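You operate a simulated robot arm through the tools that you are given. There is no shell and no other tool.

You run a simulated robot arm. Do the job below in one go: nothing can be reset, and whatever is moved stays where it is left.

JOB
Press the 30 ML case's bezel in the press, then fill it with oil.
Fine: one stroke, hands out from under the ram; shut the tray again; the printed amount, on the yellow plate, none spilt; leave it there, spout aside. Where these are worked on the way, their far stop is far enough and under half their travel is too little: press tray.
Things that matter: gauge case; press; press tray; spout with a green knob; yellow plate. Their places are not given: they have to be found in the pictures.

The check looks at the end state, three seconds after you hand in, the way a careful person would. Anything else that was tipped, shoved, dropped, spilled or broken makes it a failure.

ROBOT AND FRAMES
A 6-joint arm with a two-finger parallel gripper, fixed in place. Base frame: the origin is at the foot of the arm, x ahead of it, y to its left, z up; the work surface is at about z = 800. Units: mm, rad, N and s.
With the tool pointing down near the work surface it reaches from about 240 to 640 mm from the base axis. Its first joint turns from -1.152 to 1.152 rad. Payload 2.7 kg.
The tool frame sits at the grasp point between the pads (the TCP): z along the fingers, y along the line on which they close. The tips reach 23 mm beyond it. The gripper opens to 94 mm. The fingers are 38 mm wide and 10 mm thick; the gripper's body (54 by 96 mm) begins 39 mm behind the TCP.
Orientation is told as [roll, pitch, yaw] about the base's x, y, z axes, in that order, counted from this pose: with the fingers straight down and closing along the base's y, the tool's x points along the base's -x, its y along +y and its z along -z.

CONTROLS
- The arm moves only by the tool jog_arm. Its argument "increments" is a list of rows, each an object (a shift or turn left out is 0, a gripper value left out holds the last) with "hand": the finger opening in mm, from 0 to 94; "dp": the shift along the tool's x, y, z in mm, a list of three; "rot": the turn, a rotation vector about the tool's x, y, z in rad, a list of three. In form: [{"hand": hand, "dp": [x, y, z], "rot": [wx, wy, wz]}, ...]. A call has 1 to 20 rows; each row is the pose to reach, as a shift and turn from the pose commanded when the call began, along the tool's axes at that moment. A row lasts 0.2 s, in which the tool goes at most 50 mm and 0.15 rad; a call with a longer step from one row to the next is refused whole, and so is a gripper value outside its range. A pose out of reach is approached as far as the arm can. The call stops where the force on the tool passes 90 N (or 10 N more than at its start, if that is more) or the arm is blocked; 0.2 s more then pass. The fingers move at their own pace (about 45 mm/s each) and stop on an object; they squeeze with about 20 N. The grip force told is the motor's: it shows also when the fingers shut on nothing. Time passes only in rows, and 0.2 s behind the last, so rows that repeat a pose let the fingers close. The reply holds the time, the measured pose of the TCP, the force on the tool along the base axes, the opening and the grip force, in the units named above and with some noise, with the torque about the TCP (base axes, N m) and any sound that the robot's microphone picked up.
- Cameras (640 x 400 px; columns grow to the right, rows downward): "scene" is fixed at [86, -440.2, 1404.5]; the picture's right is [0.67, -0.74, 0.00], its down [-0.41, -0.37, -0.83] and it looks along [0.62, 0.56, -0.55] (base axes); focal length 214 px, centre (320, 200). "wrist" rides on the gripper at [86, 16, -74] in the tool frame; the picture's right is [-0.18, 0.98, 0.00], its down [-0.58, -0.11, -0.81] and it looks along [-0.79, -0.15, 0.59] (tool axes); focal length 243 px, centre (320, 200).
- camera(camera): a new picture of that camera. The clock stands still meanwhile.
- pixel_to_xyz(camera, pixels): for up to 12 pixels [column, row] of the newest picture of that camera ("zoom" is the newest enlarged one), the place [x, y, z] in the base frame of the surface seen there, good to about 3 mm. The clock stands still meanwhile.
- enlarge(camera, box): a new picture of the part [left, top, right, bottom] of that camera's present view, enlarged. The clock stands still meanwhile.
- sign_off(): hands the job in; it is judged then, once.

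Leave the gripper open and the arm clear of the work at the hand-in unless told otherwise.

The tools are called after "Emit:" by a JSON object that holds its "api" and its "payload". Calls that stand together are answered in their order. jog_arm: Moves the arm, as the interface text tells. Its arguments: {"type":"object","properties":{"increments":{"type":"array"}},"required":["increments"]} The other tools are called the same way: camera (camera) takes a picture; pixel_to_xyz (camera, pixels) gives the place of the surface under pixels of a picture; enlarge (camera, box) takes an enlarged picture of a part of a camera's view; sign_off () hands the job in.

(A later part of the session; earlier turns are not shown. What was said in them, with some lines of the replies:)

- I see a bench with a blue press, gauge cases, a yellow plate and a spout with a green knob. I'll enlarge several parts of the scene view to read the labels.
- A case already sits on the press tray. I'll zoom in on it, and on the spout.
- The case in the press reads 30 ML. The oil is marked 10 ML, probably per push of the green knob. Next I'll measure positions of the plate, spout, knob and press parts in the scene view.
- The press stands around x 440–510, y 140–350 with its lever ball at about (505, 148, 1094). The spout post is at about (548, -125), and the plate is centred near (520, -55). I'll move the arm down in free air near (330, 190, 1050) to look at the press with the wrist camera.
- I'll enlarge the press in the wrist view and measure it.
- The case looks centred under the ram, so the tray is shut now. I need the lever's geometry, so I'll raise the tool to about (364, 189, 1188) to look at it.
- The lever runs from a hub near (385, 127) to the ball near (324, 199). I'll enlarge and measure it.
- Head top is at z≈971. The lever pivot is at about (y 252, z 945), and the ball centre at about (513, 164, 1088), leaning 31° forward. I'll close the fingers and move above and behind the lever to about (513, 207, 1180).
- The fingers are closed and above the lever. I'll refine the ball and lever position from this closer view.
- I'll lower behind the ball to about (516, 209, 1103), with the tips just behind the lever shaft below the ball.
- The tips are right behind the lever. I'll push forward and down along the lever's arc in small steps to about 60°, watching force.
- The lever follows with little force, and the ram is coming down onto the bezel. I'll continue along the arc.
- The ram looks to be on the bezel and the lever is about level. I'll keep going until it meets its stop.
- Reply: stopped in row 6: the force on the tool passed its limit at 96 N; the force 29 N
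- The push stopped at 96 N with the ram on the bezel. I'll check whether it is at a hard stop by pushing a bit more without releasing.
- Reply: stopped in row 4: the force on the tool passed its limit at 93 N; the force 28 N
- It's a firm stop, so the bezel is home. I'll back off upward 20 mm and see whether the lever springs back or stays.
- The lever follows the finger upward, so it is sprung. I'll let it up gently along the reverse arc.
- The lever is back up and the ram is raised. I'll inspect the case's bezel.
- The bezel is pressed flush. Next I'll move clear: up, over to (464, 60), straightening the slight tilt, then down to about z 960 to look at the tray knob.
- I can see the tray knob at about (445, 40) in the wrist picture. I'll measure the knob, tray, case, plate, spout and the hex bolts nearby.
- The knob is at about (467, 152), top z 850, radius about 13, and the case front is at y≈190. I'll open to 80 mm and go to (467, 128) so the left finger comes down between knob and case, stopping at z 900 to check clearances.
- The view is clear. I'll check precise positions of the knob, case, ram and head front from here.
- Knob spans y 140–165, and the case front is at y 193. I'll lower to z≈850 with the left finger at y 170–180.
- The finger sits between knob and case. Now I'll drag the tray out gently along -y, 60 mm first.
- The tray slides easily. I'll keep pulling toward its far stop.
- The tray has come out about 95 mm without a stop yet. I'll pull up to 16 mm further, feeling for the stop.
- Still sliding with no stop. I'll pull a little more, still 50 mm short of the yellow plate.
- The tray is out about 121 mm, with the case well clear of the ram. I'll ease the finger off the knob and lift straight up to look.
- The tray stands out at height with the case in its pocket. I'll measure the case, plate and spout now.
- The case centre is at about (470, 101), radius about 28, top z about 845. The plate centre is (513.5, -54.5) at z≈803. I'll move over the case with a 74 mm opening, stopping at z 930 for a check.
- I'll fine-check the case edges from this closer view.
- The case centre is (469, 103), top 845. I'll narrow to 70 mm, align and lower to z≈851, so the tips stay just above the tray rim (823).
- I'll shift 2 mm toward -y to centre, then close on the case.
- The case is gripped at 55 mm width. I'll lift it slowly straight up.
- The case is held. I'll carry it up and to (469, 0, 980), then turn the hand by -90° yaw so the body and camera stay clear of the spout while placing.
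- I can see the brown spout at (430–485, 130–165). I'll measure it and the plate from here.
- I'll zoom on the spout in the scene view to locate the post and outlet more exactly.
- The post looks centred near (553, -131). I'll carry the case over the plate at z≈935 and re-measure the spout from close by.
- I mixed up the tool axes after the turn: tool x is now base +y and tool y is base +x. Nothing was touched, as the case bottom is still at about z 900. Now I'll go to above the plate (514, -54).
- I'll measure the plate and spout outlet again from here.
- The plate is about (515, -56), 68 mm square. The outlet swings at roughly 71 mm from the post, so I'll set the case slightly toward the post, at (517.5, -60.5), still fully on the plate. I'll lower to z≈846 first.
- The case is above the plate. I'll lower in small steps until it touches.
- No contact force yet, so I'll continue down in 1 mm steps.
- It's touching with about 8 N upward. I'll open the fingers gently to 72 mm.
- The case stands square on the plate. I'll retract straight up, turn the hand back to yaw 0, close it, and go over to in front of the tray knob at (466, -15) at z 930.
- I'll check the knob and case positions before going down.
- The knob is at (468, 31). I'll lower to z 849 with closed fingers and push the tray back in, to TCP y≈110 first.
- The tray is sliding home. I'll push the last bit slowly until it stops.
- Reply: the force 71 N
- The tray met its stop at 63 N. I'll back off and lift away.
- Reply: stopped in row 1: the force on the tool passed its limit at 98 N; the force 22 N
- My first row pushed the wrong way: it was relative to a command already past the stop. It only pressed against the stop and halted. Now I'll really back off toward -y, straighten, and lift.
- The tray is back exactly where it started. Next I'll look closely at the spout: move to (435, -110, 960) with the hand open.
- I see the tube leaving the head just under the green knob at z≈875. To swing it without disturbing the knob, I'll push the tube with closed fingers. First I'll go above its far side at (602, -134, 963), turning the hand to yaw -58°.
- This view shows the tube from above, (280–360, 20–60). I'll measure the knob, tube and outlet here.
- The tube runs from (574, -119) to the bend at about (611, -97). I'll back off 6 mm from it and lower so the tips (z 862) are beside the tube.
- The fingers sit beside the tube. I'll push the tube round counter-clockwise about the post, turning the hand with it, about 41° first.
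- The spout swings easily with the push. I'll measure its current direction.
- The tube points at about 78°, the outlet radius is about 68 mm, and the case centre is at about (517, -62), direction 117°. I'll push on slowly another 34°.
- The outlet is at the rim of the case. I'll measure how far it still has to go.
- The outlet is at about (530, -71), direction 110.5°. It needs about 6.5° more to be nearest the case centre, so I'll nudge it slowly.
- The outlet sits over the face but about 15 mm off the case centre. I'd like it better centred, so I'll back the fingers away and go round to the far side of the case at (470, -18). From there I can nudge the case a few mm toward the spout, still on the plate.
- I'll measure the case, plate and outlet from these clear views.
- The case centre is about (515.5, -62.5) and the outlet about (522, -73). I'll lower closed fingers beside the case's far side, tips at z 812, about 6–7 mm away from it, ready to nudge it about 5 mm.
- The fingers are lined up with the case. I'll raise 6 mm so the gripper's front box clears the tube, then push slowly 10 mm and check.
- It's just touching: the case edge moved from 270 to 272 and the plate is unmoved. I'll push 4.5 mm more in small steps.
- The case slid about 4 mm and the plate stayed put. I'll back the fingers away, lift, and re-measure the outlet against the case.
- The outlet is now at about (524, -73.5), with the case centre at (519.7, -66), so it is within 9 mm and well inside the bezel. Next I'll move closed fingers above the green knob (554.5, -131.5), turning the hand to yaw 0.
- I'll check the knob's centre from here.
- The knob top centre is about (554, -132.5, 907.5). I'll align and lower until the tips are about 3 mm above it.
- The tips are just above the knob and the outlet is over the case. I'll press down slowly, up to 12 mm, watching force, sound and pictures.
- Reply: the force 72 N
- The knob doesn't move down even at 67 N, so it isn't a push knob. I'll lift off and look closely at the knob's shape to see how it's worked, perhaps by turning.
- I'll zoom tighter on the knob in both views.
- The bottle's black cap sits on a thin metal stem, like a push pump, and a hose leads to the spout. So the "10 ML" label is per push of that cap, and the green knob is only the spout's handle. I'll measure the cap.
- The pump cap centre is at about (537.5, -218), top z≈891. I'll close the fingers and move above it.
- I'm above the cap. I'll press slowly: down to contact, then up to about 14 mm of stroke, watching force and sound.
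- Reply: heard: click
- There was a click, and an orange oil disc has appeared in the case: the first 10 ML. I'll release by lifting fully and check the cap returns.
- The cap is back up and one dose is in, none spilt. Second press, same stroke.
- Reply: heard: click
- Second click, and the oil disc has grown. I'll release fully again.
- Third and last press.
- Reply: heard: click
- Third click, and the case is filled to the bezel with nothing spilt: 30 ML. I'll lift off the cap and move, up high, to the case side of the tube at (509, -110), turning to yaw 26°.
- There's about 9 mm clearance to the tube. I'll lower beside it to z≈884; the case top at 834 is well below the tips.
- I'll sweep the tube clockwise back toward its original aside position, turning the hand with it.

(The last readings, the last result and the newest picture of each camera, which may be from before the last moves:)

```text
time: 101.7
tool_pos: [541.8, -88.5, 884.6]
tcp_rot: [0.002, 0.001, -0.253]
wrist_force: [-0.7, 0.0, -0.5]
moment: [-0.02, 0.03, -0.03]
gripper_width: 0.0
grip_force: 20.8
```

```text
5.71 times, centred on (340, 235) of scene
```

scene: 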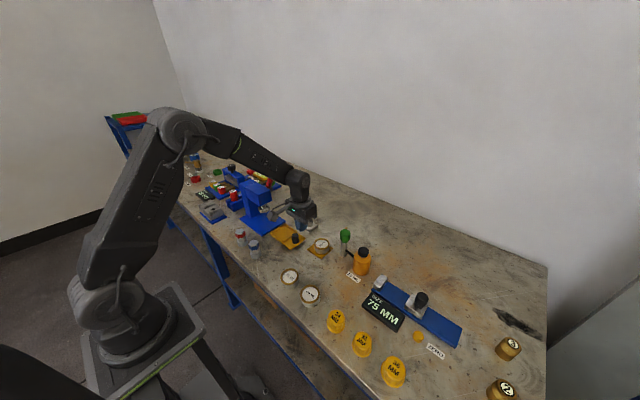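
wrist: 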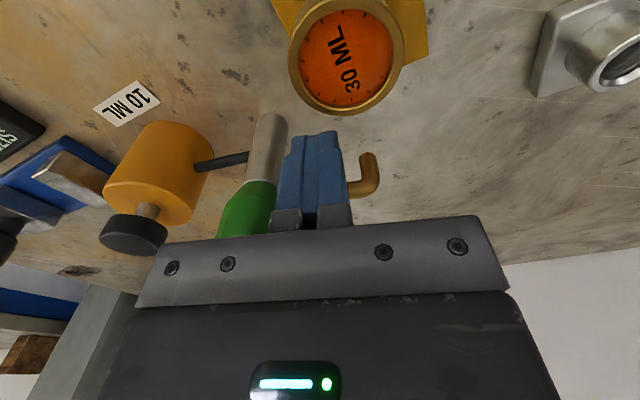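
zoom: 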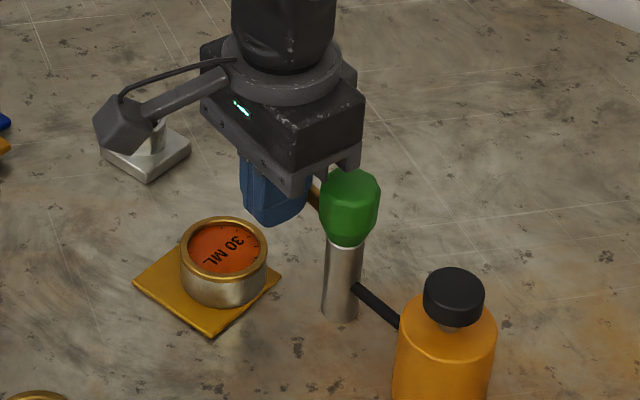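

Going well, with no drip. I'll continue the sweep another 46°, back to where the spout started.

Emit:
{"api": "jog_arm", "payload": {"increments": [{"dp": [-4.2, 2.2, 0], "rot": [0, 0, 0.1]}, {"dp": [-8.6, 4, 0], "rot": [0, 0, 0.2]}, {"dp": [-13.2, 5.3, 0], "rot": [0, 0, 0.3]}, {"dp": [-17.9, 6.1, 0], "rot": [0, 0, 0.4]}, {"dp": [-22.6, 6.5, 0], "rot": [0, 0, 0.5]}, {"dp": [-27.3, 6.4, 0], "rot": [0, 0, 0.6]}, {"dp": [-32.1, 5.8, 0], "rot": [0, 0, 0.7]}, {"dp": [-36.7, 4.8, 0], "rot": [0, 0, 0.8]}]}}

Emit:
{"api": "camera", "payload": {"camera": "wrist"}}

Emit:
{"api": "enlarge", "payload": {"camera": "scene", "box": [300, 200, 380, 270]}}

```text
time: 103.5
tool_pos: [579.7, -90.8, 884.9]
tcp_rot: [0.002, 0.002, -1.052]
wrist_force: [-1.0, 2.1, 0.7]
moment: [0.04, -0.02, -0.01]
gripper_width: 0.3
grip_force: 19.7
```

```text
taken
```

wrist: 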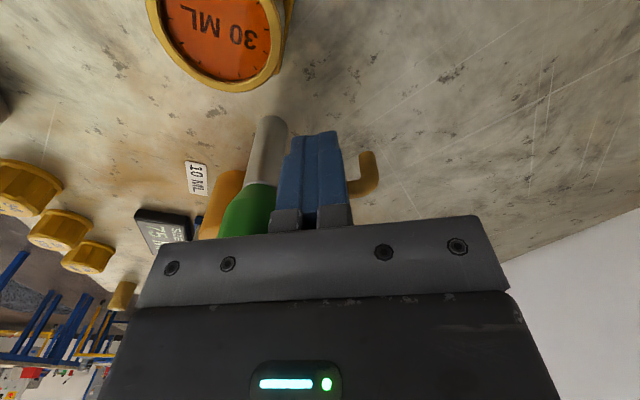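

```text
5.71 times, centred on (340, 235) of scene
```

zoom: 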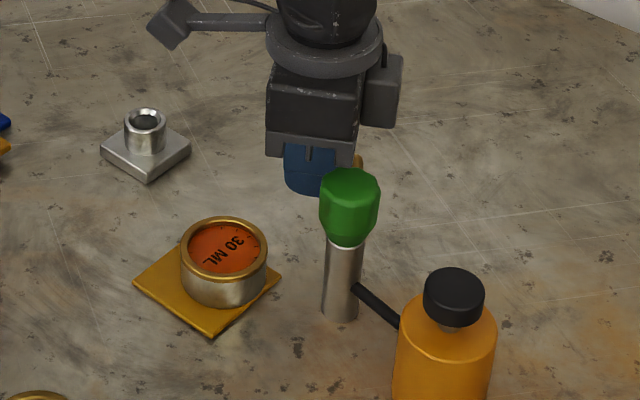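

The spout is back at its aside position. I'll back off from the tube, lift up high, move to clear space and open the hand.

Emit:
{"api": "jog_arm", "payload": {"increments": [{"dp": [5, 0, 0]}, {"dp": [10, 0, -10]}, {"dp": [10, 0, -45]}, {"dp": [10, 0, -90]}, {"dp": [10, 0, -135]}, {"dp": [10, 0, -180]}, {"dp": [35, -30, -210], "rot": [0, 0, -0.14]}, {"dp": [60, -60, -240], "rot": [0, 0, -0.28]}, {"dp": [85, -90, -270], "rot": [0, 0, -0.42], "hand": 94}, {"dp": [105, -120, -300], "rot": [0, 0, -0.56]}, {"dp": [110, -140, -320], "rot": [0, 0, -0.7]}, {"dp": [110, -150, -330], "rot": [0, 0, -0.84]}, {"dp": [110, -150, -330], "rot": [0, 0, -0.98]}, {"dp": [110, -150, -330], "rot": [0, 0, -1.05]}, {"dp": [110, -150, -330], "rot": [0, 0, -1.05]}, {"dp": [110, -150, -330], "rot": [0, 0, -1.05]}]}}

Emit:
{"api": "camera", "payload": {"camera": "scene"}}

Emit:
{"api": "enlarge", "payload": {"camera": "scene", "box": [230, 150, 390, 290]}}

Emit:
{"api": "enlarge", "payload": {"camera": "scene", "box": [300, 215, 370, 265]}}

Emit:
{"api": "camera", "payload": {"camera": "wrist"}}

```text
time: 106.9
tool_pos: [393.8, -72.6, 1214.1]
tcp_rot: [0.003, -0.002, 0.001]
wrist_force: [0.7, 0.2, 1.0]
moment: [-0.04, 0.01, -0.02]
gripper_width: 94.0
grip_force: 0.0
```

```text
taken
```

scene: 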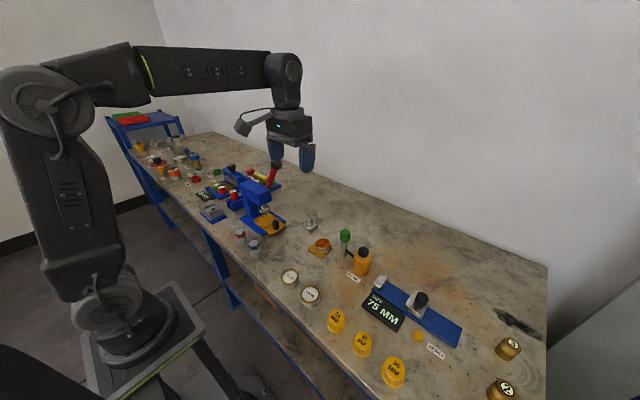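

```text
2.86 times, centred on (310, 220) of scene
```

zoom: 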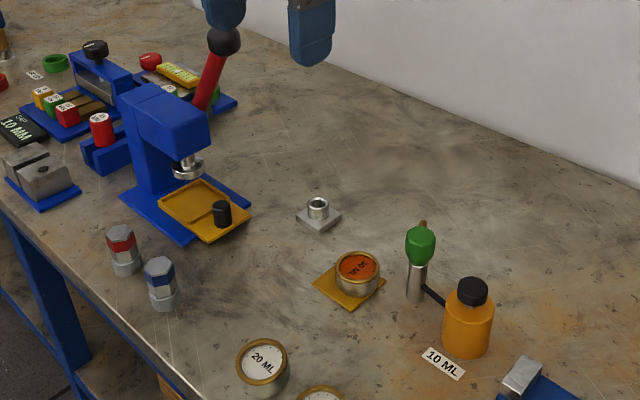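

```text
8.00 times, centred on (335, 240) of scene
```

zoom: 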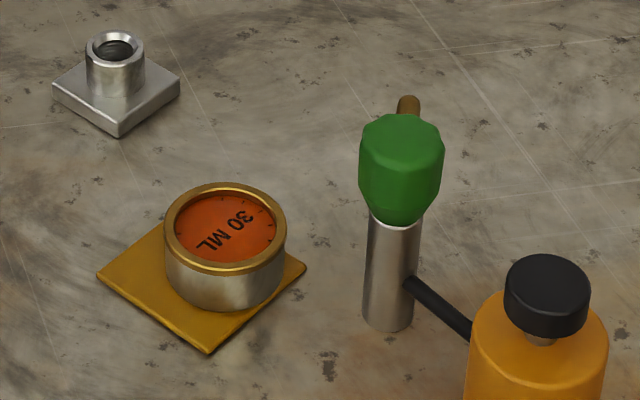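

```text
taken
```

wrist: 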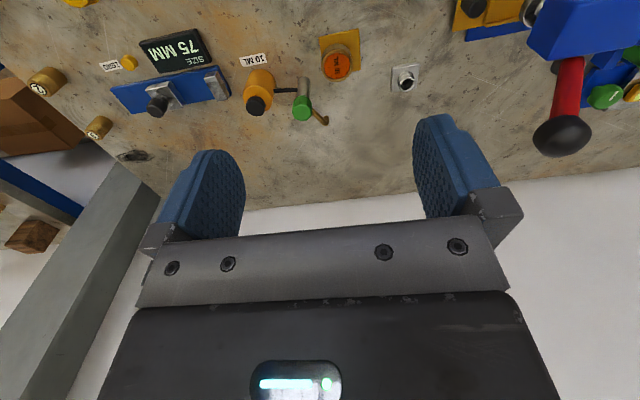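

Everything is in its end state. The bezel is pressed, the lever is up, and the tray is shut. The filled 30 ML case is on the yellow plate with nothing spilt, the spout is aside, and the arm is clear with the hand open. I'm handing in.

Emit:
{"api": "sign_off", "payload": {}}

```text
The job is handed in.
```

I pressed the 30 ML case's bezel in one stroke, filled it with 30 ML of oil and left it on the yellow plate. The job is handed in, but no result of the check came back.

- **Press:** I pulled the lever to its stop once with the hand clear of the ram. The bezel looks flush in the picture, and the lever sprang back up.
- **Tray:** I pulled it out about 121 mm without reaching a far stop, then took the case out. I pushed the tray back until it stopped; it sits where it started.
- **Filling:** The pump is the black cap on the oil bottle, marked 10 ML. Three presses gave three clicks, and no oil shows outside the case.
- **Plate:** I nudged the case about 4 mm toward the spout so the outlet sat well inside the bezel. By my measurements it may overhang one edge of the plate by 2–3 mm.
- **Spout:** It is back at its original aside position.

Before finding the pump I pressed down on the green knob with about 67 N. It did not move, and I saw no effect from it. When backing off from the tray, one step pushed the wrong way. It pressed the tray against its stop at 98 N before halting, and the tray did not shift.

The arm is clear of the work with the gripper open.
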